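You operate a simulated robot arm through the tools that you are given. There is no shell and no other tool. Be economical: measure what you need, move in short steps, check, and stop when the job is done.

You are at the controls of a simulated two-armed robot. One attempt, no reset.

## Task
Hang up the two loose hose coils and clear the TEST socket.
Fine: each coil on the peg whose label shows its size; lock lever to FREE and left so, then the adapter into the empty collar.

The check looks at the end state, three seconds after you hand in, the way a careful person would. Anything else that was tipped, shoved, dropped, spilled or broken makes it a failure.

## Robot
Two 7-joint arms with two-finger parallel grippers on one trunk, on a base that drives. Base frame: it is fixed to the floor where the robot stands at the start and does not move with it; the origin is under the middle of the robot, x ahead of it, y to its left, z up; the surface under the hand at the start is at about z = 780. Units: mm, rad, N and s.
The left shoulder is at the start at [62, 199, 1229], the right one opposite. With the tool pointing down near the work surface each hand reaches from about 100 to 660 mm from the robot's upright axis, wherever it stands, measured 20 degrees to its own side. Places, roughly: first collar [300, 700, 800]; fourth collar [300, 400, 800]; peg under the 16 mm label [500, 300, 1300]; peg under the 25 mm label [500, -200, 1300]; second collar [300, 600, 800]; test lock lever [300, 200, 800]; third collar [300, 500, 800]. Payload 1.57 kg a hand.
The TCP of each hand is the grasp point between the finger pads, 30 mm short of the fingertips. In the tool frame z runs along the fingers and y along their closing line. Largest opening 110 mm; finger width 24, thickness 12; the body of the gripper, 48 by 112 mm, starts 78 mm behind the TCP.
Orientation is told as [roll, pitch, yaw] about the base's x, y, z axes, in that order, counted from this pose: with the fingers straight down and closing along the base's y, the tool's x points along the base's -x, its y along +y and its z along -z.

## Interface
- The arms move only by the tool nudge_tool. It takes "left_steps", "right_steps" or both (then of equal length, played together; a hand with none holds still); each is a list of rows, each a list of 7 numbers: the turn, a rotation vector about the tool's x, y, z in rad, then the shift along the tool's x, y, z in mm, then the finger opening in mm, from 0 to 110. In form: [[rx, ry, rz, x, y, z, claw], ...]. A call has 1 to 10 rows; each row is the pose to reach, as a shift and turn from the pose commanded when the call began, along the tool's axes at that moment. Each row takes 0.2 s and may step no farther than 50 mm and 0.15 rad from the row before; otherwise, or with a gripper value out of range, the whole call is refused. A pose out of reach is approached as far as the arm can. The call stops where the force on the tool passes 60 N (or 10 N more than at its start, if that is more) or the arm is blocked; 0.2 s more then pass. Each finger travels about 72 mm/s and halts on what it meets, pressing with about 43 N; the grip force reading is that of the motor and also rises with nothing between the fingers. The clock runs only during rows and for 0.2 s after the last one: add rows that repeat a pose to give the fingers time. It gives the time, the measured TCP pose, the force on the tool (base axes), the opening and the grip force at its end, in the units of the frame above (readings bear some noise), with the torque about the TCP (base axes, N m) and any sound that the robot's microphone picked up.
- Cameras (640 x 400 px; columns grow to the right, rows downward): "scene" is now at [102.7, 19.8, 1806.3]; the picture's right is [0.29, -0.96, 0.00], its down [-0.79, -0.23, -0.57] and it looks along [0.55, 0.16, -0.82] (base axes); focal length 280 px, centre (320, 200). "left" rides on the left gripper at [70, -16, -141] in its tool frame; the picture's right is [0.23, 0.97, 0.00], its down [-0.85, 0.20, -0.48] and it looks along [-0.47, 0.11, 0.88] (tool axes); focal length 222 px, centre (320, 200). "right" rides on the right gripper at [70, 16, -141] in its tool frame; the picture's right is [-0.23, 0.97, 0.00], its down [-0.86, -0.20, -0.48] and it looks along [-0.47, -0.11, 0.88] (tool axes); focal length 222 px, centre (320, 200). There is no depth. A picture from a camera that has moved, and an enlarged one, comes with that camera's place and axes in the base frame and with its lens.
- capture(camera): a new picture of that camera. No time passes.
- lift_body(by): slides the trunk up (or, below 0, down) by that many mm; the arms and the scene camera ride with it, the base frame stays. It gives what a move gives, with no picture.
- base_move(legs): drives the robot by 1 to 6 legs, each [ahead, left, turn to the left] in mm, mm and rad, along the robot's own axes; the way and the turn of a leg run together, so that a leg with both is an arc; at most 1500 mm and 3.142 rad a leg. The arms and the cameras ride along, it lands a little off, and it stops where it bumps. It gives what a move gives.
- turn_head(pan, tilt): turns the head with the scene camera to pan (to the left, within 1.501 rad either way) and tilt (down, from -0.506 to 1.204), counted from straight ahead of the robot. It gives what a move gives.
- inspect(camera, box): a new picture of the part [left, top, right, bottom] of that camera's present view, enlarged. No time passes.
- sign_off(): hands the job in; it is judged then, once.

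Go step by step. Nothing tells you exact positions but the pictures and the camera data: compare them with the known pose of the tool, close in by small moves and look again before you grip or let go. The budget is 120 turns and 100 pictures, counting those below and the enlarged ones. Unless the task says otherwise, let go and move clear before handing in, and close with one line.

The tools are called after "Emit:" by a JSON object that holds its "fn" and its "kwargs". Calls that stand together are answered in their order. nudge_tool: Moves the arms, as the interface text tells. Its arguments: {"type":"object","properties":{"left_steps":{"type":"array"},"right_steps":{"type":"array"}},"required":[]} The other tools are called the same way: lift_body (by) slides the trunk up or down; base_move (legs) drives the base; turn_head (pan, tilt) turns the head that bears the scene camera; capture (camera) takes a picture; inspect (camera, box) takes an enlarged picture of a part of a camera's view; sign_off () hands the job in.

At the start:

```text
clock: 0.0
left_tool_pos: [303.0, 403.8, 1437.6]
left_ee_rot: [-0.002, 0.0, -0.001]
left_force: [0.5, -0.3, -0.2]
left_torque: [0.01, 0.01, -0.01]
left_opening: 109.8
left_grip_force: 0.0
right_tool_pos: [379.9, 39.5, 1482.1]
right_ee_rot: [0.0, 0.0, 0.0]
right_force: [0.1, -0.2, 0.0]
right_torque: [0.03, -0.02, 0.0]
right_opening: 110.4
right_grip_force: 0.0
trunk travel left (down, up): [-825.0, 165.0]
robot x, y, heading: [-0.2, -3.5, 0.006]
head pan, tilt: [0.29, 0.963]
```

scene: 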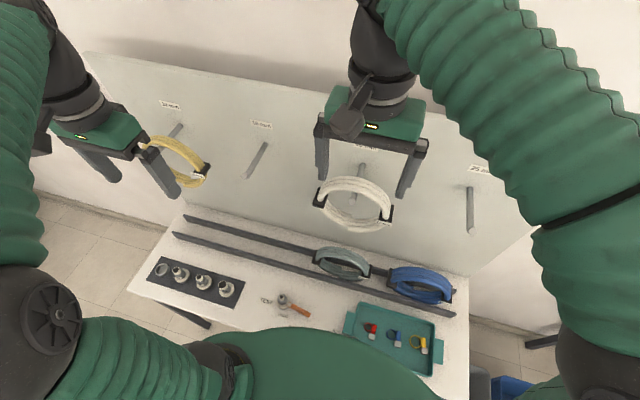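
right: 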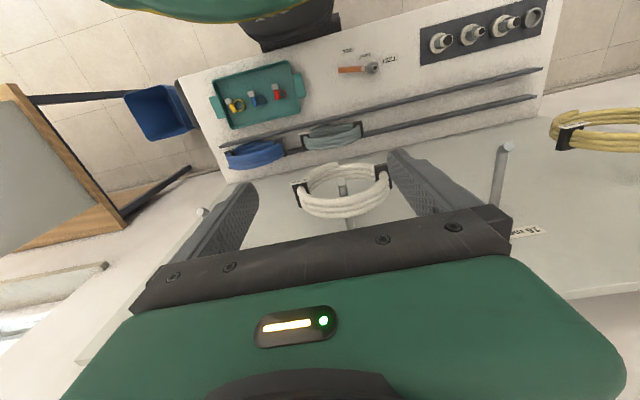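
left: 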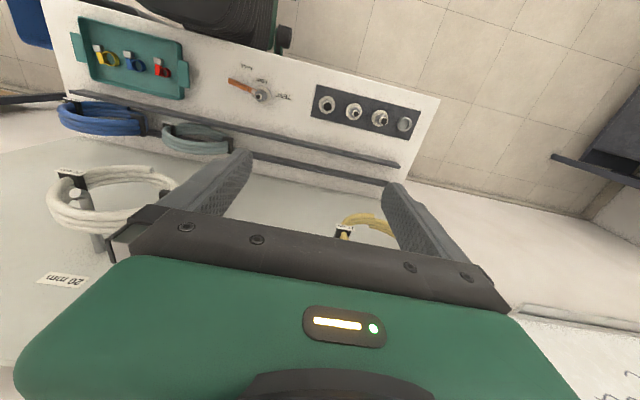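

I see a pegboard with four pegs (two already holding coils), two loose coils (grey, blue) on rails, a collar strip, the test lever and a tray. I'll look closer at the labels and the socket first.

Emit:
{"fn": "inspect", "kwargs": {"camera": "scene", "box": [120, 220, 320, 345]}}

Emit:
{"fn": "inspect", "kwargs": {"camera": "scene", "box": [280, 220, 480, 345]}}

Emit:
{"fn": "inspect", "kwargs": {"camera": "scene", "box": [120, 80, 320, 205]}}

```text
3.20 times, centred on (220, 282) of scene
camera zoom: at [102.7, 19.8, 1806.3], right [0.29, -0.96, 0.0], down [-0.79, -0.23, -0.57], along [0.55, 0.16, -0.82], focal length 897 px, centre (640, -64)
```

zoom: 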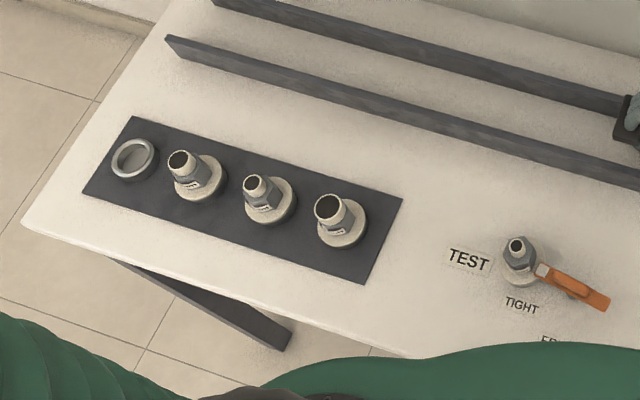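

```text
3.20 times, centred on (380, 282) of scene
camera zoom: at [102.7, 19.8, 1806.3], right [0.29, -0.96, 0.0], down [-0.79, -0.23, -0.57], along [0.55, 0.16, -0.82], focal length 897 px, centre (128, -64)
```

zoom: 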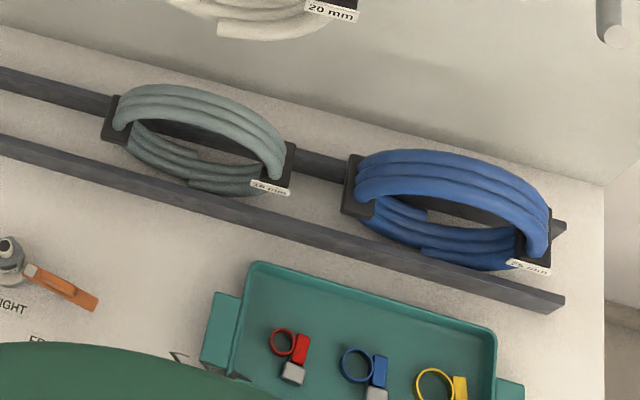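

```text
3.20 times, centred on (220, 142) of scene
camera zoom: at [102.7, 19.8, 1806.3], right [0.29, -0.96, 0.0], down [-0.79, -0.23, -0.57], along [0.55, 0.16, -0.82], focal length 897 px, centre (640, 384)
```

zoom: 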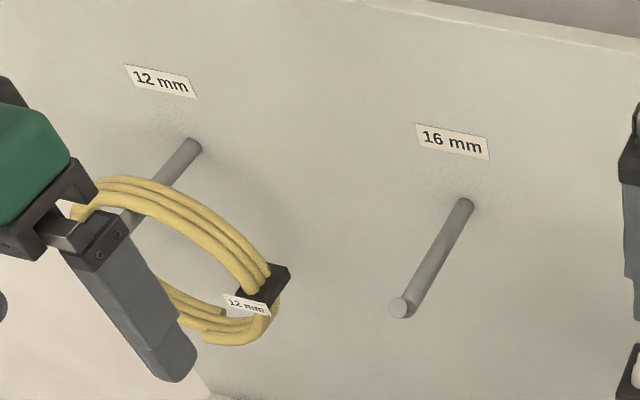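

Empty pegs are 16 mm and 25 mm, matching grey (16) and blue (25). The adapter's home is the first (leftmost) collar. I'll read the lever labels and coil tags from the hand cameras.

Emit:
{"fn": "inspect", "kwargs": {"camera": "left", "box": [210, 50, 310, 112]}}

Emit:
{"fn": "inspect", "kwargs": {"camera": "right", "box": [200, 100, 400, 225]}}

Emit:
{"fn": "inspect", "kwargs": {"camera": "left", "box": [300, 70, 430, 151]}}

```text
6.40 times, centred on (260, 81) of left
camera zoom: at [234.6, 388.0, 1579.5], right [-0.23, 0.97, 0.0], down [0.86, 0.2, 0.48], along [0.47, 0.11, -0.88], focal length 1422 px, centre (704, 962)
```

zoom: 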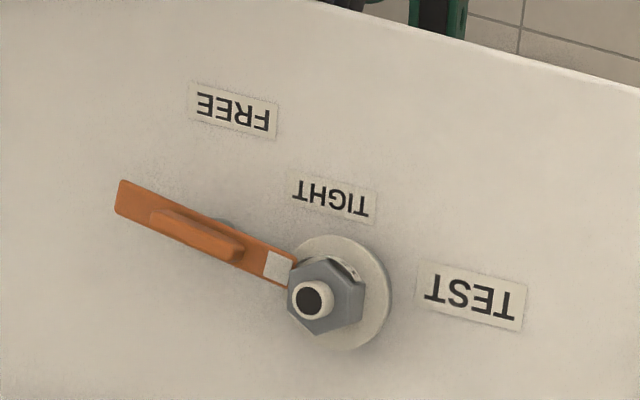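

```text
3.20 times, centred on (300, 162) of right
camera zoom: at [310.6, 55.2, 1624.0], right [0.23, 0.97, 0.0], down [0.86, -0.2, 0.48], along [0.47, -0.11, -0.88], focal length 711 px, centre (384, 320)
```

zoom: 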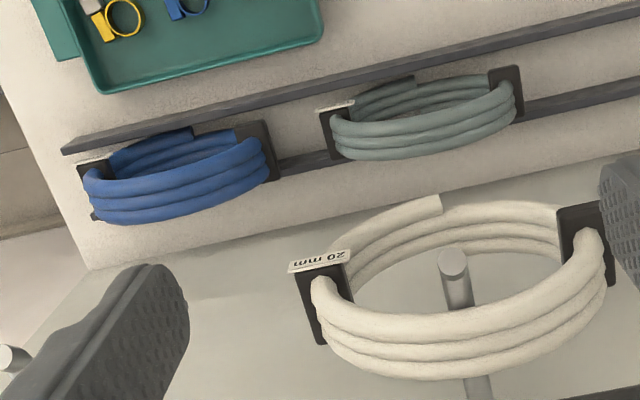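

```text
4.92 times, centred on (365, 110) of left
camera zoom: at [234.6, 388.0, 1579.5], right [-0.23, 0.97, 0.0], down [0.86, 0.2, 0.48], along [0.47, 0.11, -0.88], focal length 1094 px, centre (98, 641)
```

zoom: 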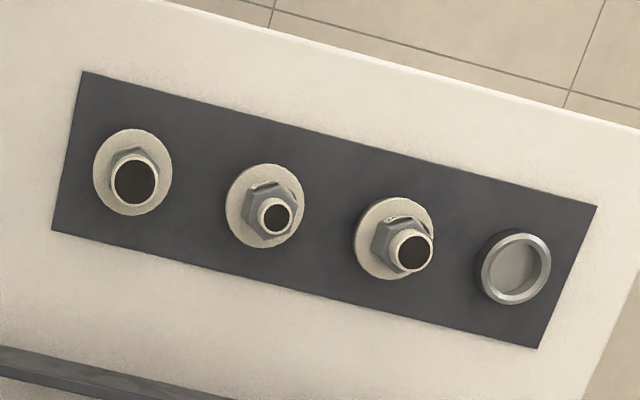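

The lever seems to pivot at about (307,164) with a white pointer tip near TIGHT. FREE lies on the robot's side of it, so I'm bringing the left hand over it for a closer look.

Emit:
{"fn": "nudge_tool", "kwargs": {"left_steps": [[0, 0, 0, 4, -21, 42, 110], [0, 0, 0, 9, -43, 83, 110], [0, 0, 0, 13, -64, 125, 110], [0, 0, 0, 17, -86, 167, 110], [0, 0, 0, 21, -107, 208, 110], [0, 0, 0, 26, -128, 250, 110], [0, 0, 0, 30, -150, 292, 110], [0, 0, 0, 34, -171, 334, 110], [0, 0, 0, 39, -193, 375, 110], [0, 0, 0, 43, -214, 417, 110]]}}

Emit:
{"fn": "capture", "kwargs": {"camera": "left"}}

Emit:
{"fn": "capture", "kwargs": {"camera": "scene"}}

```text
clock: 2.2
left_tool_pos: [295.7, 186.3, 1010.8]
left_ee_rot: [0.0, 0.004, -0.001]
left_force: [-0.4, 0.8, 0.6]
left_torque: [0.0, 0.02, -0.04]
left_opening: 110.2
left_grip_force: 0.0
left hand out of reach, approached as far as the arm can: row 7, 8, 9, 10
right_tool_pos: [381.1, 36.4, 1482.2]
right_ee_rot: [-0.001, 0.002, 0.001]
right_force: [-0.1, -0.1, -0.3]
right_torque: [0.04, -0.01, 0.0]
right_opening: 110.0
right_grip_force: 0.1
trunk travel left (down, up): [-825.0, 165.0]
robot x, y, heading: [-1.7, -1.3, -0.002]
head pan, tilt: [0.29, 0.963]
```

```text
90 pictures are left
camera left: at [228.2, 170.4, 1153.9], right [-0.23, 0.97, 0.0], down [0.86, 0.2, 0.47], along [0.46, 0.11, -0.88], focal length 222 px, centre (320, 200)
```

left: 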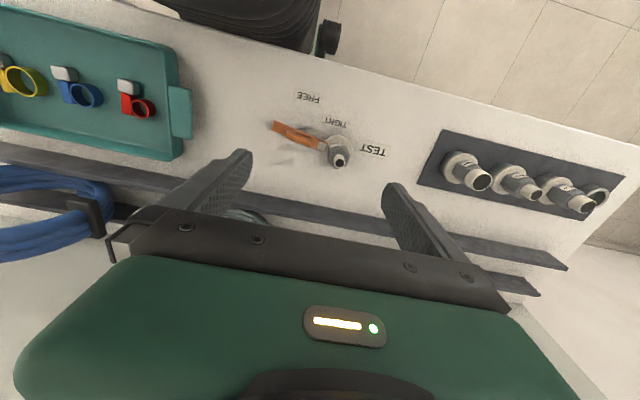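

```text
89 pictures are left
camera scene: at [106.0, 17.2, 1806.2], right [0.29, -0.96, 0.0], down [-0.79, -0.23, -0.57], along [0.54, 0.16, -0.82], focal length 280 px, centre (320, 200)
```

scene: 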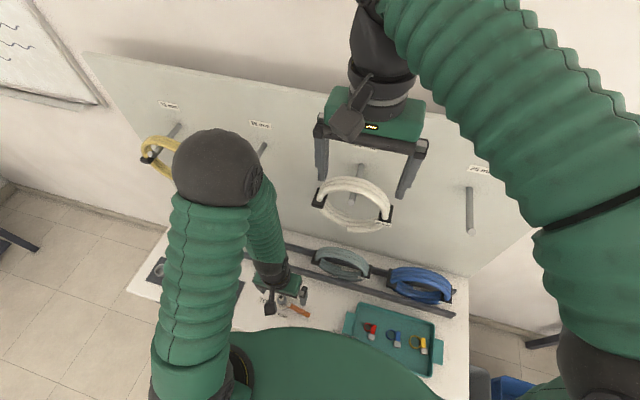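

Emit:
{"fn": "inspect", "kwargs": {"camera": "left", "box": [250, 80, 400, 174]}}

```text
4.26 times, centred on (325, 127) of left
camera zoom: at [228.2, 170.4, 1153.9], right [-0.23, 0.97, 0.0], down [0.86, 0.2, 0.47], along [0.46, 0.11, -0.88], focal length 945 px, centre (299, 511)
```

zoom: 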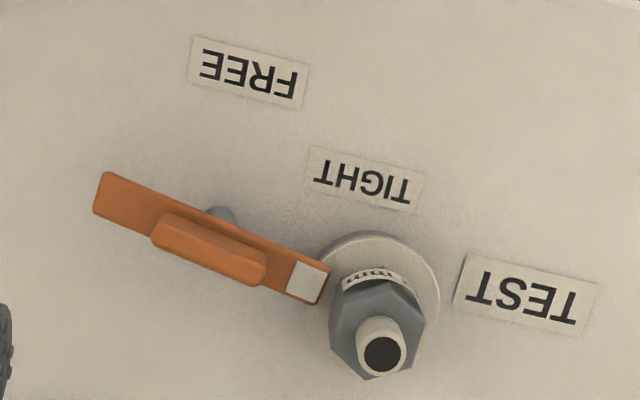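

The lever is a bar with a central rib on a pivot near (306,159). Its white end overlaps the adapter flange, and FREE needs roughly 100° counter-clockwise. I'll pre-turn the left hand clockwise so the twist ends near neutral.

Emit:
{"fn": "nudge_tool", "kwargs": {"left_steps": [[0, 0, 0.15, -1, -3, 6, 110], [0, 0, 0.3, -2, -6, 12, 110], [0, 0, 0.45, -3, -9, 18, 110], [0, 0, 0.6, -4, -12, 24, 110], [0, 0, 0.75, -5, -15, 30, 110], [0, 0, 0.9, -6, -18, 36, 110], [0, 0, 1.05, -7, -21, 42, 110], [0, 0, 1.2, -8, -24, 48, 110], [0, 0, 1.35, -9, -27, 54, 110], [0, 0, 1.5, -10, -27, 60, 110]]}}

Emit:
{"fn": "capture", "kwargs": {"camera": "left"}}

```text
clock: 4.4
left_tool_pos: [302.5, 159.7, 952.0]
left_ee_rot: [-0.001, 0.0, -1.503]
left_force: [0.0, 0.3, 0.6]
left_torque: [0.0, 0.03, 0.01]
left_opening: 109.9
left_grip_force: 0.1
right_tool_pos: [380.0, 37.2, 1481.5]
right_ee_rot: [-0.001, 0.001, 0.0]
right_force: [0.5, 0.3, -0.6]
right_torque: [0.02, -0.05, -0.01]
right_opening: 110.3
right_grip_force: 0.0
trunk travel left (down, up): [-825.0, 165.0]
robot x, y, heading: [3.7, -4.3, 0.004]
head pan, tilt: [0.29, 0.963]
```

```text
87 pictures are left
camera left: at [283.4, 229.0, 1093.4], right [0.96, 0.29, 0.0], down [0.26, -0.84, 0.48], along [0.14, -0.46, -0.88], focal length 222 px, centre (320, 200)
```

left: 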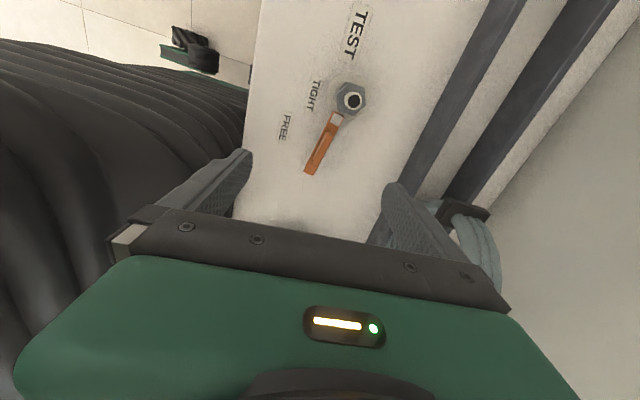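

Emit:
{"fn": "nudge_tool", "kwargs": {"left_steps": [[0, 0, 0.13, -2, 3, 36, 80], [0, 0, 0.26, -3.4, 5.3, 72, 56], [0, 0, 0.26, -3.4, 5.3, 72, 56]]}}

Emit:
{"fn": "capture", "kwargs": {"camera": "left"}}

```text
clock: 4.9
left_tool_pos: [309.2, 154.0, 904.7]
left_ee_rot: [0.005, -0.003, -1.669]
left_force: [0.0, -0.1, 0.3]
left_torque: [0.01, 0.0, 0.02]
left_opening: 56.0
left_grip_force: 0.0
right_tool_pos: [390.2, 27.0, 1477.4]
right_ee_rot: [-0.015, -0.009, -0.028]
right_force: [9.1, -7.7, 4.0]
right_torque: [0.09, -0.16, -0.45]
right_opening: 103.6
right_grip_force: 0.0
trunk travel left (down, up): [-825.0, 165.0]
robot x, y, heading: [-0.5, -0.2, -0.003]
head pan, tilt: [0.29, 0.963]
stopped in row 2 (right hand): the force on the tool passed its limit at 74 N (the readings are from after the stop); the commanded pose is now the measured one
```

```text
86 pictures are left
camera left: at [301.3, 226.3, 1046.8], right [0.99, 0.13, 0.01], down [0.11, -0.87, 0.48], along [0.07, -0.48, -0.88], focal length 222 px, centre (320, 200)
```

left: 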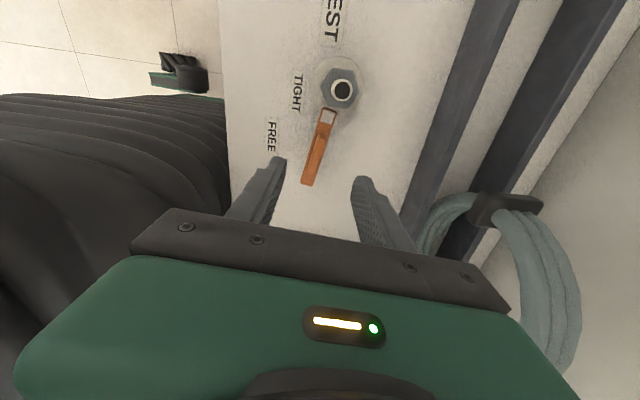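

The left elbow touched the right hand, so I'm moving the right hand clear to the right and then looking at the scene.

Emit:
{"fn": "nudge_tool", "kwargs": {"right_steps": [[0, 0, 0, 15, -30, 0, 110], [0, 0, 0, 30, -70, 0, 110], [0, 0, 0, 45, -110, 0, 110], [0, 0, 0, 60, -155, 0, 110], [0, 0, 0, 60, -200, 0, 110], [0, 0, 0, 60, -240, 0, 110]]}}

Emit:
{"fn": "capture", "kwargs": {"camera": "scene"}}

```text
clock: 5.3
left_tool_pos: [305.4, 152.8, 908.4]
left_ee_rot: [0.015, -0.003, -1.678]
left_force: [-0.4, -0.5, 0.7]
left_torque: [0.05, -0.04, -0.02]
left_opening: 55.9
left_grip_force: 0.2
right_tool_pos: [375.8, 4.3, 1481.1]
right_ee_rot: [-0.003, -0.031, -0.042]
right_force: [3.9, -3.9, -0.3]
right_torque: [-0.07, -0.15, -0.26]
right_opening: 106.8
right_grip_force: 0.0
trunk travel left (down, up): [-825.0, 165.0]
robot x, y, heading: [2.0, -2.3, -0.001]
head pan, tilt: [0.29, 0.963]
stopped in row 2 (right hand): the force on the tool passed its limit at 79 N (the readings are from after the stop); the commanded pose is now the measured one
```

```text
85 pictures are left
camera scene: at [99.0, 16.9, 1806.6], right [0.28, -0.96, 0.0], down [-0.79, -0.23, -0.57], along [0.55, 0.16, -0.82], focal length 280 px, centre (320, 200)
```

scene: 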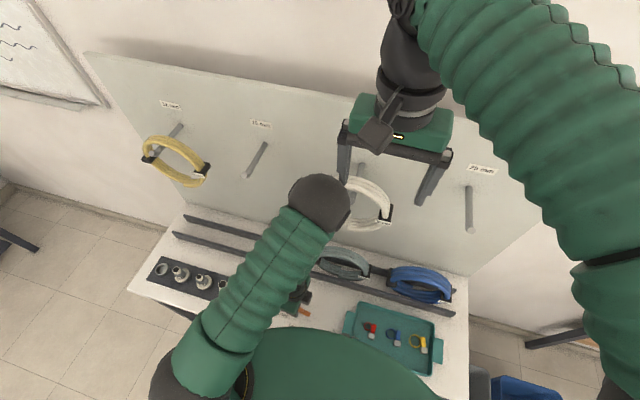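

Emit:
{"fn": "nudge_tool", "kwargs": {"right_steps": [[0, 0, 0, -10, -20, -15, 110], [0, 0, 0, -10, -50, -20, 110], [0, 0, 0, -10, -90, -20, 110], [0, 0, 0, -10, -130, -20, 110], [0, 0, 0, -10, -170, -20, 110], [0, 0, 0, -10, -210, -20, 110]]}}

Emit:
{"fn": "capture", "kwargs": {"camera": "scene"}}

```text
clock: 6.7
left_tool_pos: [307.6, 151.1, 907.3]
left_ee_rot: [0.012, -0.002, -1.678]
left_force: [-0.1, 0.2, -0.2]
left_torque: [0.02, -0.03, 0.0]
left_opening: 56.1
left_grip_force: 0.2
right_tool_pos: [378.4, -206.3, 1501.9]
right_ee_rot: [-0.002, -0.025, -0.037]
right_force: [-0.6, -0.2, -0.1]
right_torque: [0.03, 0.01, 0.01]
right_opening: 110.0
right_grip_force: 0.0
trunk travel left (down, up): [-825.0, 165.0]
robot x, y, heading: [4.6, -0.2, 0.003]
head pan, tilt: [0.29, 0.963]
```

```text
84 pictures are left
camera scene: at [102.5, 15.2, 1806.4], right [0.28, -0.96, 0.0], down [-0.79, -0.23, -0.57], along [0.55, 0.16, -0.82], focal length 280 px, centre (320, 200)
```

scene: 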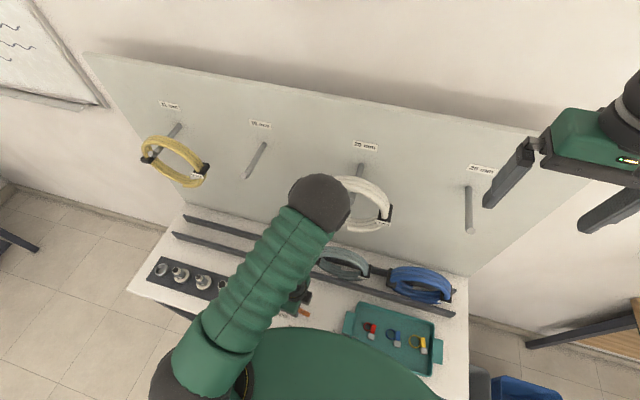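

Emit:
{"fn": "nudge_tool", "kwargs": {"left_steps": [[0, -0.012, 0.08, 6, 0, 24, 50], [0, -0.012, 0.08, 6, 0, 47, 46]]}}

Emit:
{"fn": "capture", "kwargs": {"camera": "left"}}

```text
clock: 7.3
left_tool_pos: [310.3, 158.5, 858.9]
left_ee_rot: [0.011, -0.015, -1.758]
left_force: [-0.4, 0.3, 0.0]
left_torque: [0.0, 0.0, 0.02]
left_opening: 46.0
left_grip_force: 0.1
right_tool_pos: [381.0, -203.3, 1500.0]
right_ee_rot: [-0.005, -0.024, -0.038]
right_force: [-0.7, 0.0, -0.2]
right_torque: [0.04, -0.03, -0.01]
right_opening: 110.2
right_grip_force: 0.1
trunk travel left (down, up): [-825.0, 165.0]
robot x, y, heading: [2.3, 1.0, 0.001]
head pan, tilt: [0.29, 0.963]
```

```text
83 pictures are left
camera left: at [306.6, 233.0, 999.7], right [1.0, 0.04, 0.01], down [0.03, -0.87, 0.49], along [0.03, -0.49, -0.87], focal length 222 px, centre (320, 200)
```

left: 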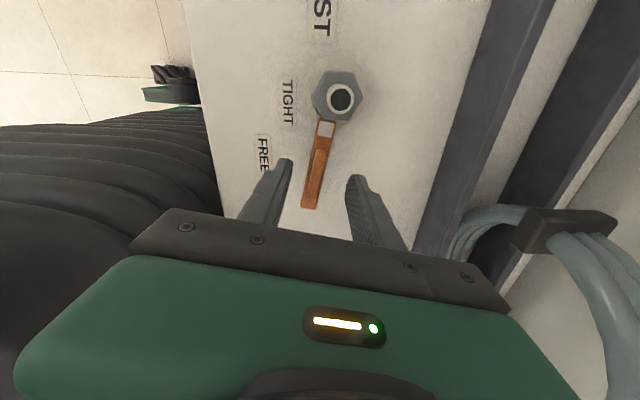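

Fingers straddle the lever aligned with its rib. I'm descending and closing.

Emit:
{"fn": "nudge_tool", "kwargs": {"left_steps": [[0, 0, 0, 0, 0, 18, 46], [0, 0, 0, 0, 0, 35, 46], [0, 0, 0, 0, 0, 35, 20], [0, 0, 0, 0, 0, 35, 5], [0, 0, 0, 0, 0, 35, 5]]}}

Emit:
{"fn": "capture", "kwargs": {"camera": "left"}}

```text
clock: 8.5
left_tool_pos: [307.1, 158.9, 824.1]
left_ee_rot: [0.009, -0.012, -1.757]
left_force: [-18.8, 0.3, -8.4]
left_torque: [-0.15, 0.47, 0.72]
left_opening: 15.6
left_grip_force: 31.5
right_tool_pos: [378.7, -203.7, 1502.2]
right_ee_rot: [-0.002, -0.025, -0.038]
right_force: [0.1, 0.0, 0.1]
right_torque: [0.01, 0.0, 0.02]
right_opening: 110.0
right_grip_force: 0.1
trunk travel left (down, up): [-825.0, 165.0]
robot x, y, heading: [-0.8, 3.0, 0.001]
head pan, tilt: [0.29, 0.963]
```

```text
82 pictures are left
camera left: at [304.6, 232.9, 965.0], right [1.0, 0.04, 0.0], down [0.04, -0.87, 0.49], along [0.03, -0.49, -0.87], focal length 222 px, centre (320, 200)
```

left: 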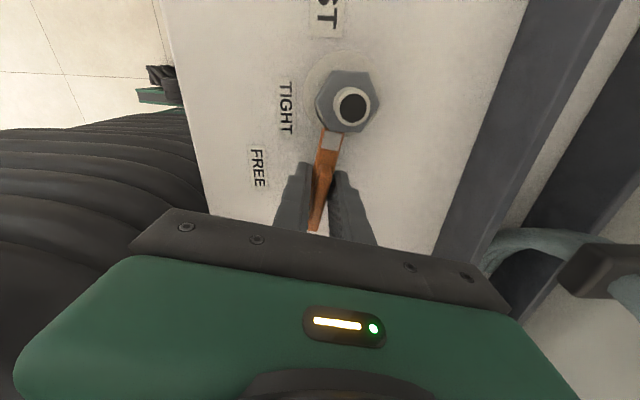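

Emit:
{"fn": "nudge_tool", "kwargs": {"left_steps": [[0, 0, -0.12, 0, -2, 0, 5], [0, 0, -0.24, 0, -2, 0, 5], [0, 0, -0.36, 0, -2, 0, 5], [0, 0, -0.48, 0, -2, 0, 5], [0, 0, -0.6, 0, -2, 0, 5], [0, 0, -0.72, 0, -2, 0, 5], [0, 0, -0.84, 0, -2, 0, 5]]}}

Emit:
{"fn": "capture", "kwargs": {"camera": "left"}}

```text
clock: 10.1
left_tool_pos: [306.9, 157.9, 825.7]
left_ee_rot: [-0.001, -0.021, -0.915]
left_force: [-8.1, 0.3, -2.6]
left_torque: [-0.03, 0.06, 0.02]
left_opening: 15.6
left_grip_force: 30.8
right_tool_pos: [379.8, -203.8, 1502.3]
right_ee_rot: [-0.005, -0.027, -0.037]
right_force: [-0.1, 0.2, -0.1]
right_torque: [-0.02, 0.05, 0.01]
right_opening: 110.0
right_grip_force: 0.0
trunk travel left (down, up): [-825.0, 165.0]
robot x, y, heading: [0.4, -1.8, -0.003]
head pan, tilt: [0.29, 0.963]
```

```text
81 pictures are left
camera left: at [251.3, 205.8, 965.0], right [0.63, 0.77, -0.01], down [0.67, -0.55, 0.5], along [0.38, -0.32, -0.87], focal length 222 px, centre (320, 200)
```

left: 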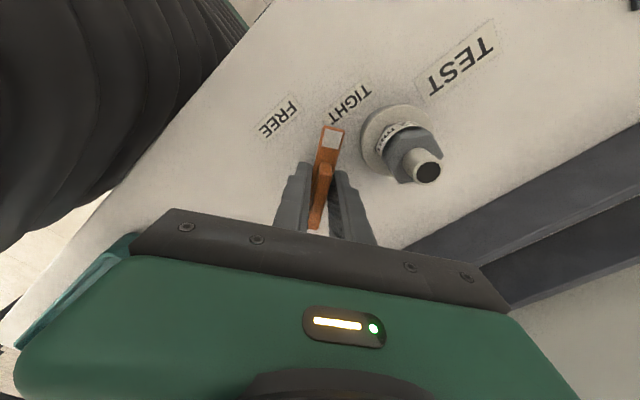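

The lever turns freely. Continuing toward FREE.

Emit:
{"fn": "nudge_tool", "kwargs": {"left_steps": [[0, 0, -0.12, 0, 0, 0, 5], [0, 0, -0.24, 0, 0, 0, 5], [0, 0, -0.36, 0, 0, 0, 5], [0, 0, -0.48, 0, 0, 0, 5], [0, 0, -0.6, 0, 0, 0, 5], [0, 0, -0.72, 0, 0, 0, 5], [0, 0, -0.82, 0, 0, 0, 5]]}}

Emit:
{"fn": "capture", "kwargs": {"camera": "left"}}

```text
clock: 11.7
left_tool_pos: [307.4, 158.8, 824.2]
left_ee_rot: [-0.017, -0.012, -0.094]
left_force: [0.7, 0.9, 2.3]
left_torque: [0.05, -0.41, 0.01]
left_opening: 15.2
left_grip_force: 31.3
right_tool_pos: [380.2, -203.5, 1502.1]
right_ee_rot: [-0.002, -0.026, -0.038]
right_force: [0.4, 0.5, 0.6]
right_torque: [-0.03, 0.0, 0.02]
right_opening: 109.7
right_grip_force: 0.1
trunk travel left (down, up): [-825.0, 165.0]
robot x, y, heading: [0.9, -3.6, -0.001]
head pan, tilt: [0.29, 0.963]
```

```text
80 pictures are left
camera left: at [236.3, 151.4, 965.5], right [-0.13, 0.99, -0.02], down [0.87, 0.13, 0.49], along [0.48, 0.05, -0.87], focal length 222 px, centre (320, 200)
```

left: 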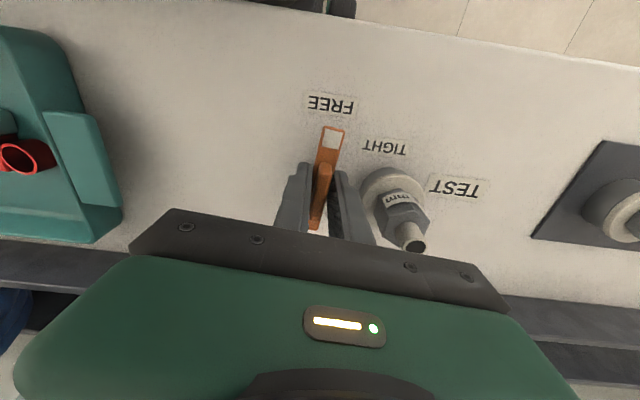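

Emit:
{"fn": "nudge_tool", "kwargs": {"left_steps": [[0, 0, -0.05, 0, 0, 0, 5], [0, 0, -0.1, 0, 0, 0, 5]]}}

Emit:
{"fn": "inspect", "kwargs": {"camera": "left", "box": [260, 80, 480, 260]}}

```text
clock: 12.3
left_tool_pos: [305.7, 159.0, 824.8]
left_ee_rot: [-0.017, -0.008, 0.0]
left_force: [-1.0, 0.6, 0.8]
left_torque: [0.17, -0.76, -0.26]
left_opening: 15.6
left_grip_force: 31.0
right_tool_pos: [380.7, -203.0, 1502.2]
right_ee_rot: [-0.004, -0.026, -0.039]
right_force: [0.4, 0.4, -0.7]
right_torque: [0.04, 0.0, 0.01]
right_opening: 110.0
right_grip_force: 0.0
trunk travel left (down, up): [-825.0, 165.0]
robot x, y, heading: [0.2, -0.4, 0.005]
head pan, tilt: [0.29, 0.963]
```

```text
2.22 times, centred on (370, 170) of left
camera zoom: at [237.5, 144.6, 965.7], right [-0.23, 0.97, -0.02], down [0.85, 0.21, 0.48], along [0.47, 0.1, -0.88], focal length 494 px, centre (209, 267)
```

zoom: 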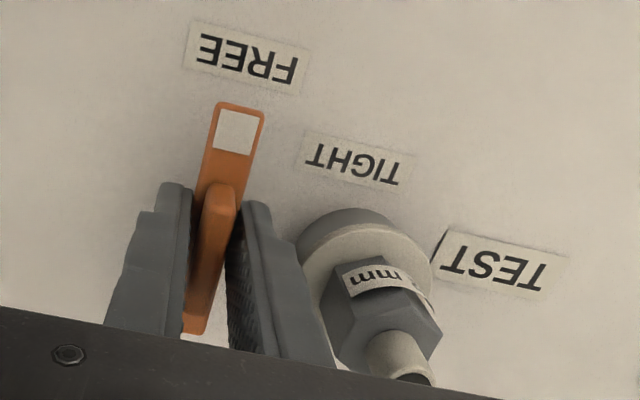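

Lever now points at FREE. Releasing and rising.

Emit:
{"fn": "nudge_tool", "kwargs": {"left_steps": [[0, 0, 0, 0, 0, 0, 25], [0, 0, 0, 0, 0, 0, 38], [0, 0, 0, 0, 0, 0, 38], [0, 0, 0, 0, 0, -30, 38], [0, 0, 0, 0, 0, -70, 60], [0, 0, 0, 30, 20, -100, 60]]}}

Emit:
{"fn": "capture", "kwargs": {"camera": "left"}}

```text
clock: 13.7
left_tool_pos: [274.1, 179.7, 922.3]
left_ee_rot: [-0.018, -0.011, 0.003]
left_force: [0.0, -0.3, -0.1]
left_torque: [0.01, -0.01, -0.01]
left_opening: 60.3
left_grip_force: 0.0
right_tool_pos: [378.3, -203.2, 1503.5]
right_ee_rot: [-0.005, -0.026, -0.039]
right_force: [-0.9, 0.0, -0.1]
right_torque: [-0.03, 0.0, 0.01]
right_opening: 110.1
right_grip_force: 0.0
trunk travel left (down, up): [-825.0, 165.0]
robot x, y, heading: [-1.5, -0.8, 0.002]
head pan, tilt: [0.29, 0.963]
```

```text
78 pictures are left
camera left: at [205.3, 165.5, 1065.0], right [-0.23, 0.97, -0.02], down [0.85, 0.21, 0.48], along [0.48, 0.1, -0.87], focal length 222 px, centre (320, 200)
```

left: 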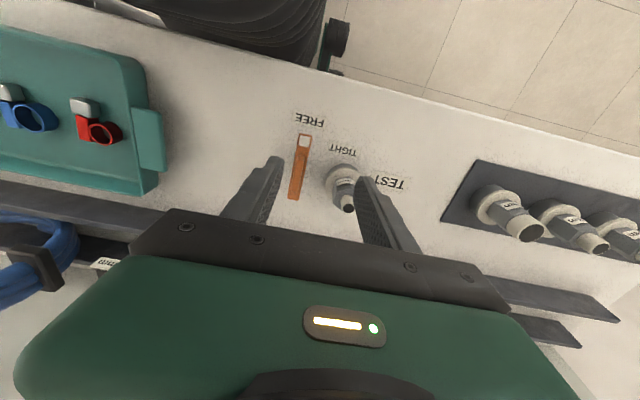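

Emit:
{"fn": "nudge_tool", "kwargs": {"left_steps": [[-0.009, 0.005, 0, -23, 21, 0, 80], [-0.018, 0.011, 0, -46, 42, 20, 80], [-0.018, 0.011, 0, -46, 42, 20, 80]]}}

Emit:
{"fn": "capture", "kwargs": {"camera": "left"}}

Emit:
{"fn": "inspect", "kwargs": {"camera": "left", "box": [220, 110, 420, 235]}}

```text
clock: 14.5
left_tool_pos: [321.4, 220.8, 901.5]
left_ee_rot: [0.001, 0.002, 0.004]
left_force: [-0.6, 0.5, -0.4]
left_torque: [-0.02, 0.0, -0.01]
left_opening: 80.1
left_grip_force: 0.0
right_tool_pos: [379.9, -202.3, 1502.6]
right_ee_rot: [-0.004, -0.026, -0.037]
right_force: [-0.6, -0.8, 0.0]
right_torque: [0.03, 0.0, 0.01]
right_opening: 110.2
right_grip_force: 0.0
trunk travel left (down, up): [-825.0, 165.0]
robot x, y, heading: [4.9, -2.8, -0.002]
head pan, tilt: [0.29, 0.963]
```

```text
77 pictures are left
camera left: at [253.7, 204.6, 1042.8], right [-0.23, 0.97, 0.0], down [0.86, 0.2, 0.48], along [0.46, 0.11, -0.88], focal length 222 px, centre (320, 200)
```

left: 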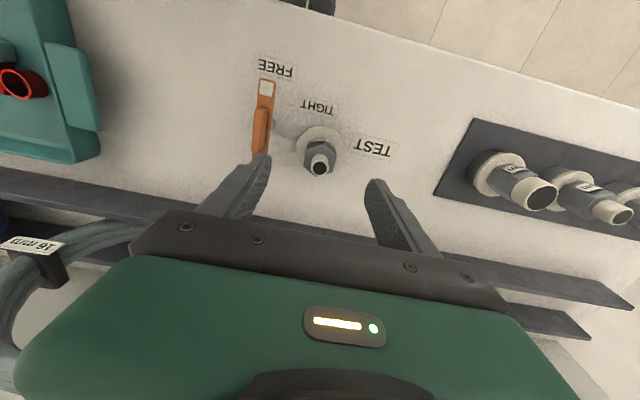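

```text
3.20 times, centred on (320, 172) of left
camera zoom: at [253.7, 204.6, 1042.8], right [-0.23, 0.97, 0.0], down [0.86, 0.2, 0.48], along [0.46, 0.11, -0.88], focal length 711 px, centre (320, 288)
```

zoom: 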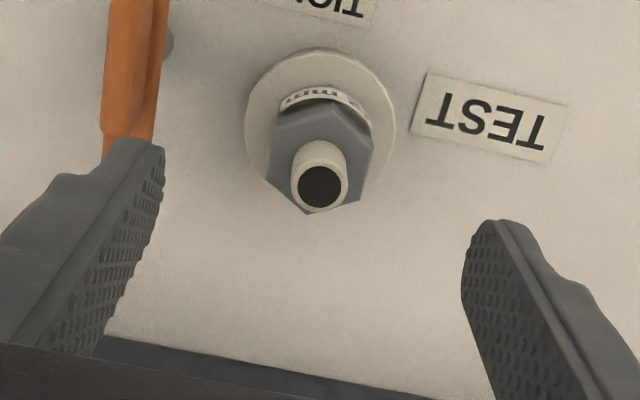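

Hand is right above the adapter axis (≈321,221) with the hex flats facing the fingers. Descending narrow and gripping.

Emit:
{"fn": "nudge_tool", "kwargs": {"left_steps": [[0, 0, 0, 0, 0, 0, 60], [0, 0, 0, 0, 0, 40, 58], [0, 0, 0, 0, 0, 75, 58], [0, 0, 0, 0, 0, 75, 40], [0, 0, 0, 0, 0, 75, 20], [0, 0, 0, 0, 0, 75, 20]]}}

Emit:
{"fn": "capture", "kwargs": {"camera": "left"}}

```text
clock: 15.9
left_tool_pos: [320.3, 218.1, 826.4]
left_ee_rot: [0.003, 0.002, 0.003]
left_force: [-0.2, 0.7, 0.1]
left_torque: [0.02, -0.02, 0.0]
left_opening: 51.0
left_grip_force: 42.9
right_tool_pos: [380.2, -202.9, 1503.0]
right_ee_rot: [-0.004, -0.027, -0.039]
right_force: [0.0, -0.2, -0.1]
right_torque: [-0.04, -0.02, -0.01]
right_opening: 110.4
right_grip_force: 0.0
trunk travel left (down, up): [-825.0, 165.0]
robot x, y, heading: [1.4, 1.1, 0.001]
head pan, tilt: [0.29, 0.963]
```

```text
75 pictures are left
camera left: at [252.8, 202.0, 967.4], right [-0.23, 0.97, 0.0], down [0.86, 0.2, 0.48], along [0.46, 0.11, -0.88], focal length 222 px, centre (320, 200)
```

left: 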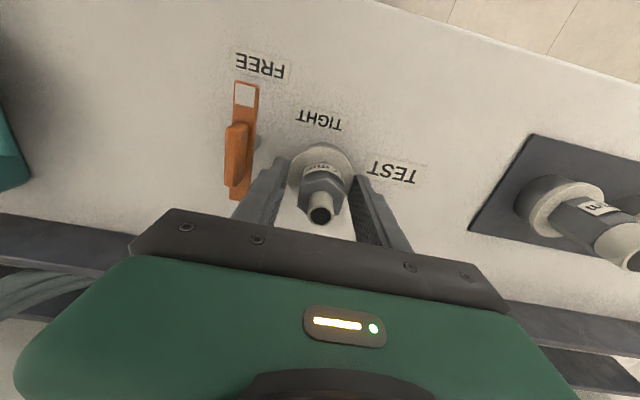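

Fingers closed on the 51 mm flange rather than the hex, so I'll open, rise a little and grip the hex.

Emit:
{"fn": "nudge_tool", "kwargs": {"left_steps": [[0, 0, 0, 0, 0, 0, 60], [0, 0, 0, 0, 0, 0, 60], [0, 0, 0, 0, 2, -15, 60], [0, 0, 0, 0, 2, -15, 40], [0, 0, 0, 0, 2, -15, 20], [0, 0, 0, 0, 2, -15, 20]]}}

Emit:
{"fn": "capture", "kwargs": {"camera": "left"}}

```text
clock: 17.3
left_tool_pos: [321.4, 221.4, 843.2]
left_ee_rot: [0.002, 0.002, 0.002]
left_force: [0.7, -0.7, -0.3]
left_torque: [-0.07, 0.02, -0.02]
left_opening: 32.5
left_grip_force: 40.6
right_tool_pos: [379.8, -203.0, 1504.4]
right_ee_rot: [-0.004, -0.027, -0.038]
right_force: [0.1, 0.0, -0.6]
right_torque: [0.01, -0.01, 0.03]
right_opening: 110.0
right_grip_force: 0.0
trunk travel left (down, up): [-825.0, 165.0]
robot x, y, heading: [3.4, -0.5, 0.004]
head pan, tilt: [0.29, 0.963]
```

```text
74 pictures are left
camera left: at [253.2, 204.9, 983.8], right [-0.23, 0.97, 0.0], down [0.86, 0.2, 0.48], along [0.46, 0.11, -0.88], focal length 222 px, centre (320, 200)
```

left: 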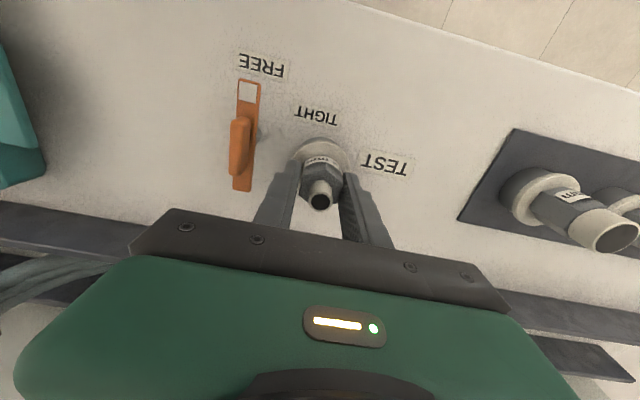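

Hex gripped at 32.5 mm. Pulling straight up slowly.

Emit:
{"fn": "nudge_tool", "kwargs": {"left_steps": [[0, 0, 0, 0, 0, -5, 20], [0, 0, 0, 0, 0, -12, 20], [0, 0, 0, 0, 0, -22, 20], [0, 0, 0, 0, 0, -35, 20], [0, 0, 0, 0, 0, -55, 20], [0, 0, 0, 0, 0, -80, 20]]}}

Emit:
{"fn": "capture", "kwargs": {"camera": "left"}}

```text
clock: 18.7
left_tool_pos: [322.7, 222.4, 924.2]
left_ee_rot: [0.004, 0.001, 0.003]
left_force: [0.1, -0.2, -1.8]
left_torque: [0.01, -0.04, -0.01]
left_opening: 32.6
left_grip_force: 41.4
right_tool_pos: [379.6, -204.7, 1502.5]
right_ee_rot: [-0.002, -0.027, -0.04]
right_force: [-0.5, 0.7, -0.4]
right_torque: [0.02, 0.0, 0.05]
right_opening: 109.9
right_grip_force: 0.1
trunk travel left (down, up): [-825.0, 165.0]
robot x, y, heading: [0.5, 3.7, -0.0]
head pan, tilt: [0.29, 0.963]
```

```text
73 pictures are left
camera left: at [254.6, 206.6, 1066.0], right [-0.23, 0.97, 0.0], down [0.85, 0.2, 0.48], along [0.46, 0.11, -0.88], focal length 222 px, centre (320, 200)
```

left: 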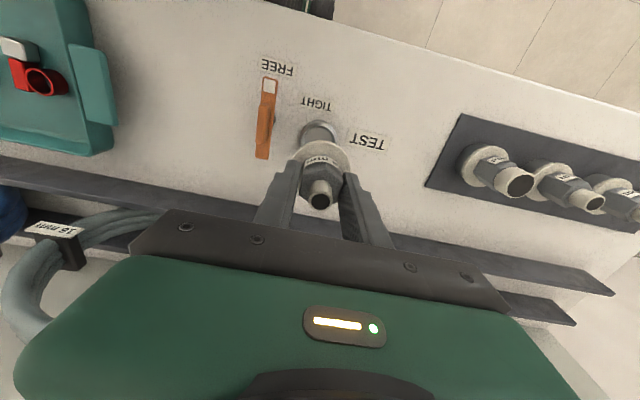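

Adapter is free and the lever stays at FREE. The empty collar at about (303,699) is beyond reach, so I'm raising the hand and driving left.

Emit:
{"fn": "nudge_tool", "kwargs": {"left_steps": [[0, 0, 0, 0, 0, -40, 20], [0, 0, 0, 0, 0, -80, 20]]}}

Emit:
{"fn": "base_move", "kwargs": {"legs": [[0, 350, 0]]}}

Emit:
{"fn": "capture", "kwargs": {"camera": "left"}}

Emit:
{"fn": "capture", "kwargs": {"camera": "scene"}}

```text
clock: 19.3
left_tool_pos: [321.6, 224.6, 1005.3]
left_ee_rot: [0.002, 0.0, 0.004]
left_force: [-0.1, -0.4, -1.5]
left_torque: [-0.01, -0.07, 0.01]
left_opening: 32.6
left_grip_force: 41.4
right_tool_pos: [377.3, -203.5, 1502.8]
right_ee_rot: [-0.004, -0.028, -0.038]
right_force: [0.0, 0.0, 0.8]
right_torque: [-0.01, 0.0, 0.01]
right_opening: 110.3
right_grip_force: 0.1
trunk travel left (down, up): [-825.0, 165.0]
robot x, y, heading: [2.3, -0.9, -0.001]
head pan, tilt: [0.29, 0.963]
```

```text
clock: 21.6
left_tool_pos: [323.5, 571.3, 1007.3]
left_ee_rot: [0.011, 0.002, 0.002]
left_force: [-0.1, -1.0, -1.3]
left_torque: [0.08, 0.0, -0.02]
left_opening: 32.6
left_grip_force: 40.9
right_tool_pos: [380.7, 136.4, 1499.7]
right_ee_rot: [0.006, -0.026, -0.04]
right_force: [0.7, -1.0, -0.2]
right_torque: [0.08, 0.02, 0.02]
right_opening: 110.0
right_grip_force: 0.1
trunk travel left (down, up): [-825.0, 165.0]
robot x, y, heading: [5.9, 353.1, 0.003]
head pan, tilt: [0.29, 0.963]
```

```text
72 pictures are left
camera left: at [256.1, 552.6, 1147.9], right [-0.23, 0.97, 0.01], down [0.86, 0.2, 0.48], along [0.46, 0.12, -0.88], focal length 222 px, centre (320, 200)
```

left: 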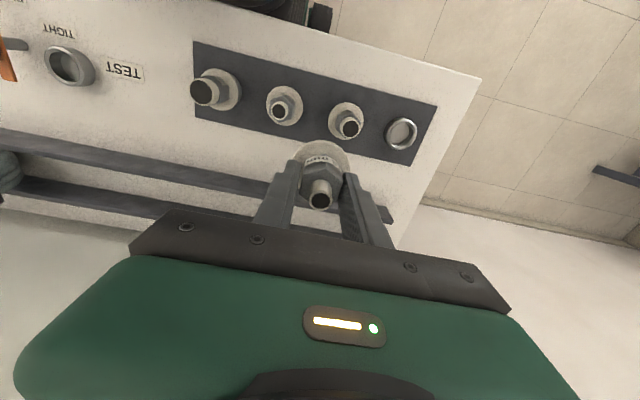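

```text
71 pictures are left
camera scene: at [103.6, 353.9, 1806.4], right [0.28, -0.96, -0.01], down [-0.79, -0.23, -0.57], along [0.55, 0.17, -0.82], focal length 280 px, centre (320, 200)
```

scene: 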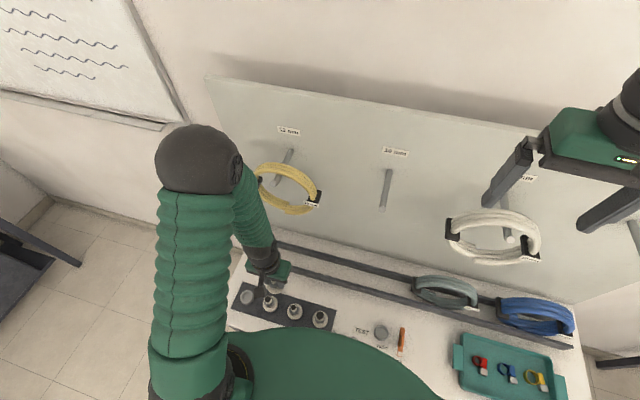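

Emit:
{"fn": "nudge_tool", "kwargs": {"left_steps": [[-0.008, 0, 0, 8, 42, 0, 20], [-0.008, 0, 0, 16, 85, 0, 20], [-0.008, 0, 0, 23, 127, 20, 20], [-0.008, 0, 0, 23, 127, 60, 20], [-0.008, 0, 0, 23, 127, 60, 20]]}}

Emit:
{"fn": "capture", "kwargs": {"camera": "left"}}

Emit:
{"fn": "inspect", "kwargs": {"camera": "left", "box": [240, 100, 400, 220]}}

```text
clock: 22.8
left_tool_pos: [299.2, 710.6, 944.8]
left_ee_rot: [0.005, 0.0, 0.0]
left_force: [0.2, -0.4, -1.3]
left_torque: [-0.02, 0.0, -0.03]
left_opening: 32.2
left_grip_force: 41.0
right_tool_pos: [381.2, 157.2, 1503.4]
right_ee_rot: [-0.007, -0.026, -0.038]
right_force: [-0.7, -0.4, -0.3]
right_torque: [-0.03, 0.01, 0.01]
right_opening: 110.0
right_grip_force: 0.0
trunk travel left (down, up): [-825.0, 165.0]
robot x, y, heading: [2.9, 356.5, -0.003]
head pan, tilt: [0.29, 0.963]
```

```text
70 pictures are left
camera left: at [232.1, 693.8, 1086.3], right [-0.23, 0.97, 0.01], down [0.86, 0.2, 0.48], along [0.46, 0.11, -0.88], focal length 222 px, centre (320, 200)
```

left: 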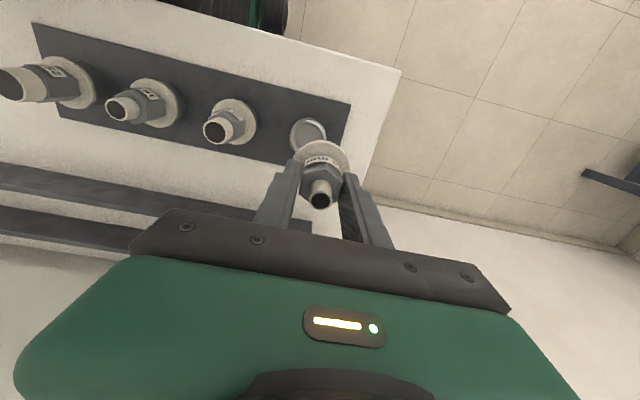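

```text
3.33 times, centred on (320, 160) of left
camera zoom: at [232.1, 693.8, 1086.3], right [-0.23, 0.97, 0.01], down [0.86, 0.2, 0.48], along [0.46, 0.11, -0.88], focal length 740 px, centre (320, 333)
```

zoom: 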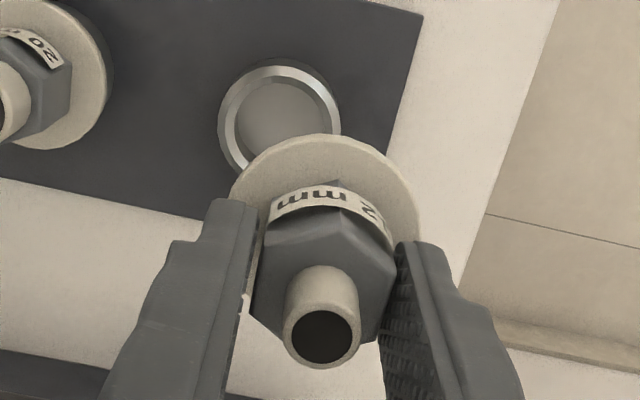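

Emit:
{"fn": "nudge_tool", "kwargs": {"left_steps": [[-0.003, 0, 0, 2, -10, 20, 20], [-0.005, 0, 0, 3, -18, 40, 20], [-0.005, 0, 0, 3, -18, 55, 20], [-0.005, 0, 0, 3, -18, 55, 20]]}}

Emit:
{"fn": "inspect", "kwargs": {"camera": "left", "box": [240, 100, 400, 220]}}

```text
clock: 23.8
left_tool_pos: [294.6, 691.5, 888.9]
left_ee_rot: [0.01, -0.001, 0.001]
left_force: [0.2, -0.5, -1.6]
left_torque: [-0.02, -0.03, -0.02]
left_opening: 32.5
left_grip_force: 40.9
right_tool_pos: [379.4, 156.3, 1503.1]
right_ee_rot: [-0.007, -0.026, -0.04]
right_force: [-0.4, 0.0, -0.1]
right_torque: [-0.03, 0.01, -0.01]
right_opening: 110.1
right_grip_force: 0.1
trunk travel left (down, up): [-825.0, 165.0]
robot x, y, heading: [0.3, 355.9, -0.003]
head pan, tilt: [0.29, 0.963]
```

```text
3.33 times, centred on (320, 160) of left
camera zoom: at [228.0, 674.3, 1030.1], right [-0.23, 0.97, 0.01], down [0.85, 0.2, 0.48], along [0.47, 0.12, -0.88], focal length 740 px, centre (320, 333)
```

zoom: 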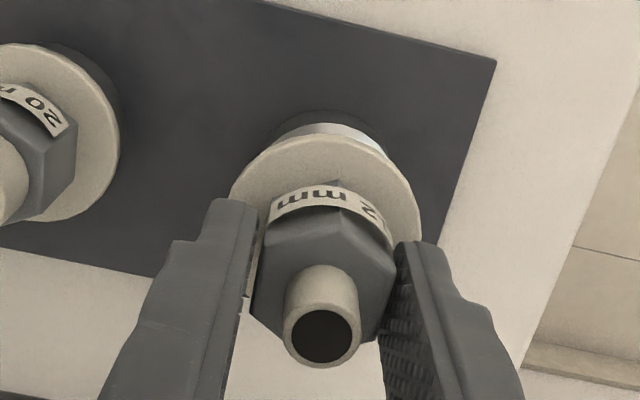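

Emit:
{"fn": "inspect", "kwargs": {"camera": "left", "box": [290, 120, 350, 158]}}

```text
10.53 times, centred on (320, 139) of left
camera zoom: at [228.0, 674.3, 1030.1], right [-0.23, 0.97, 0.01], down [0.85, 0.2, 0.48], along [0.47, 0.12, -0.88], focal length 2338 px, centre (320, 842)
```

zoom: 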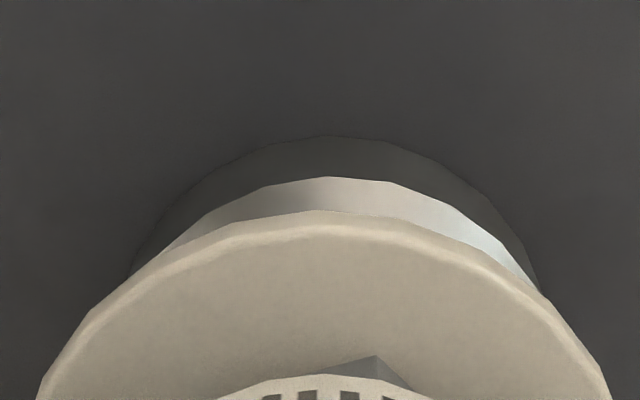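

Emit:
{"fn": "nudge_tool", "kwargs": {"left_steps": [[0.005, 0, 0, -2, 1.5, 0, 20], [0.01, 0, 0, -3.8, 2.5, 6, 20], [0.01, 0, 0, -3.8, 2.5, 12, 20], [0.01, 0, 0, -3.8, 2.5, 12, 20]]}}

Emit:
{"fn": "inspect", "kwargs": {"camera": "left", "box": [280, 115, 360, 165]}}

```text
clock: 24.8
left_tool_pos: [300.4, 693.1, 878.1]
left_ee_rot: [0.003, 0.001, 0.001]
left_force: [0.4, 0.1, -1.0]
left_torque: [-0.03, 0.0, 0.03]
left_opening: 32.6
left_grip_force: 41.3
right_tool_pos: [380.3, 153.5, 1504.0]
right_ee_rot: [-0.006, -0.026, -0.038]
right_force: [0.0, 0.5, 0.5]
right_torque: [0.0, -0.02, 0.01]
right_opening: 110.2
right_grip_force: 0.1
trunk travel left (down, up): [-825.0, 165.0]
robot x, y, heading: [-0.1, 356.7, -0.001]
head pan, tilt: [0.29, 0.963]
```

```text
8.00 times, centred on (320, 140) of left
camera zoom: at [233.0, 676.7, 1019.3], right [-0.23, 0.97, 0.0], down [0.86, 0.2, 0.48], along [0.46, 0.11, -0.88], focal length 1777 px, centre (320, 680)
```

zoom: 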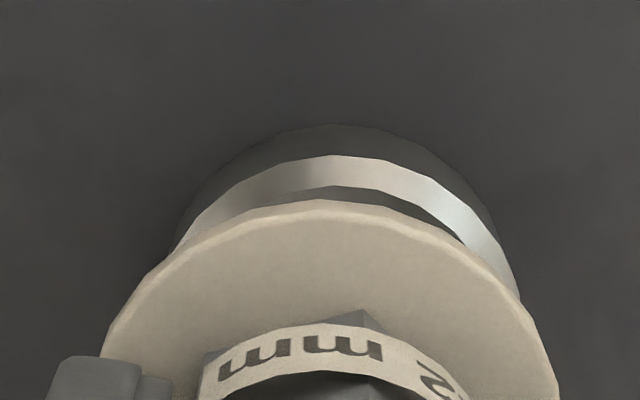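

Emit:
{"fn": "nudge_tool", "kwargs": {"left_steps": [[0.002, 0, 0, 0.4, 1.5, 3, 20], [0.002, 0, 0, 0.4, 1.5, 8, 20], [0.002, 0, 0, 0.4, 1.5, 13, 20], [0.002, 0, 0, 0.4, 1.5, 13, 20]]}}

Emit:
{"fn": "inspect", "kwargs": {"camera": "left", "box": [280, 115, 360, 165]}}

```text
clock: 25.8
left_tool_pos: [299.6, 694.2, 863.6]
left_ee_rot: [0.002, 0.0, 0.002]
left_force: [0.4, 0.3, -1.2]
left_torque: [0.02, 0.03, 0.0]
left_opening: 32.5
left_grip_force: 41.5
right_tool_pos: [379.1, 152.9, 1503.3]
right_ee_rot: [-0.004, -0.026, -0.041]
right_force: [0.3, 0.0, 1.1]
right_torque: [0.0, -0.03, 0.01]
right_opening: 110.0
right_grip_force: 0.0
trunk travel left (down, up): [-825.0, 165.0]
robot x, y, heading: [-4.9, 351.1, 0.0]
head pan, tilt: [0.29, 0.963]
```

```text
8.00 times, centred on (320, 140) of left
camera zoom: at [232.3, 677.5, 1005.0], right [-0.23, 0.97, 0.0], down [0.86, 0.2, 0.48], along [0.46, 0.11, -0.88], focal length 1777 px, centre (320, 680)
```

zoom: 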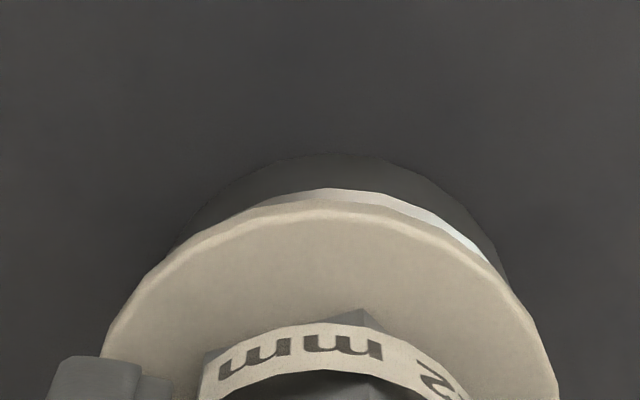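

Emit:
{"fn": "nudge_tool", "kwargs": {"left_steps": [[0, 0, 0, -0.6, 1.4, 2, 20], [0, 0, 0, -0.6, 1.4, 5, 20], [0, 0, 0, -0.6, 1.4, 8, 20], [0, 0, 0, -0.6, 1.4, 8, 20]]}}

Emit:
{"fn": "inspect", "kwargs": {"camera": "left", "box": [280, 115, 360, 165]}}

```text
clock: 26.8
left_tool_pos: [301.8, 695.1, 857.6]
left_ee_rot: [0.001, 0.001, 0.002]
left_force: [-0.2, 0.0, -0.7]
left_torque: [0.01, 0.02, -0.02]
left_opening: 32.4
left_grip_force: 40.6
right_tool_pos: [380.1, 152.0, 1502.2]
right_ee_rot: [-0.005, -0.026, -0.042]
right_force: [0.0, -1.5, -0.3]
right_torque: [-0.01, 0.02, 0.02]
right_opening: 109.9
right_grip_force: 0.0
trunk travel left (down, up): [-825.0, 165.0]
robot x, y, heading: [-4.6, 352.1, 0.003]
head pan, tilt: [0.29, 0.963]
```

```text
8.00 times, centred on (320, 140) of left
camera zoom: at [233.1, 679.7, 998.1], right [-0.23, 0.97, 0.0], down [0.86, 0.2, 0.48], along [0.46, 0.11, -0.88], focal length 1777 px, centre (320, 680)
```

zoom: 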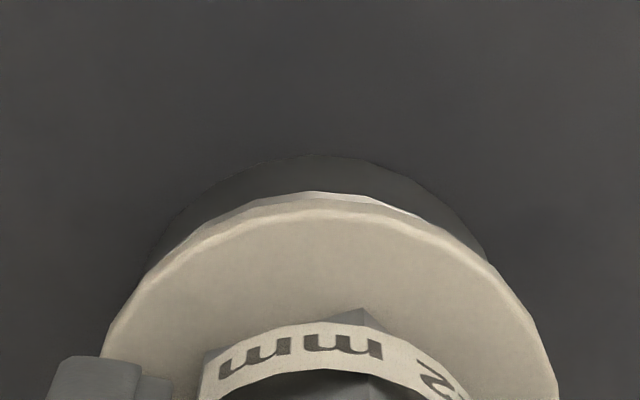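

Centred now. Lowering in small steps until it seats.

Emit:
{"fn": "nudge_tool", "kwargs": {"left_steps": [[0, 0, 0, 0, 0, 2, 20], [0, 0, 0, 0, 0, 4, 20], [0, 0, 0, 0, 0, 6, 20], [0, 0, 0, 0, 0, 8, 20]]}}

Emit:
{"fn": "inspect", "kwargs": {"camera": "left", "box": [260, 105, 380, 180]}}

```text
clock: 27.8
left_tool_pos: [300.4, 694.8, 849.6]
left_ee_rot: [0.003, -0.001, 0.003]
left_force: [1.0, 1.9, 7.0]
left_torque: [0.06, 0.02, -0.02]
left_opening: 32.7
left_grip_force: 40.8
right_tool_pos: [377.3, 151.7, 1504.9]
right_ee_rot: [-0.004, -0.027, -0.04]
right_force: [-0.5, -0.1, 0.3]
right_torque: [0.02, 0.04, 0.04]
right_opening: 109.9
right_grip_force: 0.0
trunk travel left (down, up): [-825.0, 165.0]
robot x, y, heading: [-3.3, 356.3, 0.003]
head pan, tilt: [0.29, 0.963]
```

```text
5.33 times, centred on (320, 142) of left
camera zoom: at [233.1, 678.7, 990.6], right [-0.23, 0.97, 0.0], down [0.85, 0.2, 0.48], along [0.47, 0.11, -0.88], focal length 1185 px, centre (320, 507)
```

zoom: 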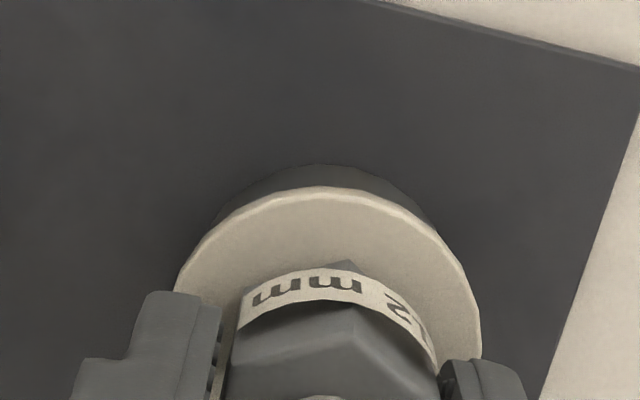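

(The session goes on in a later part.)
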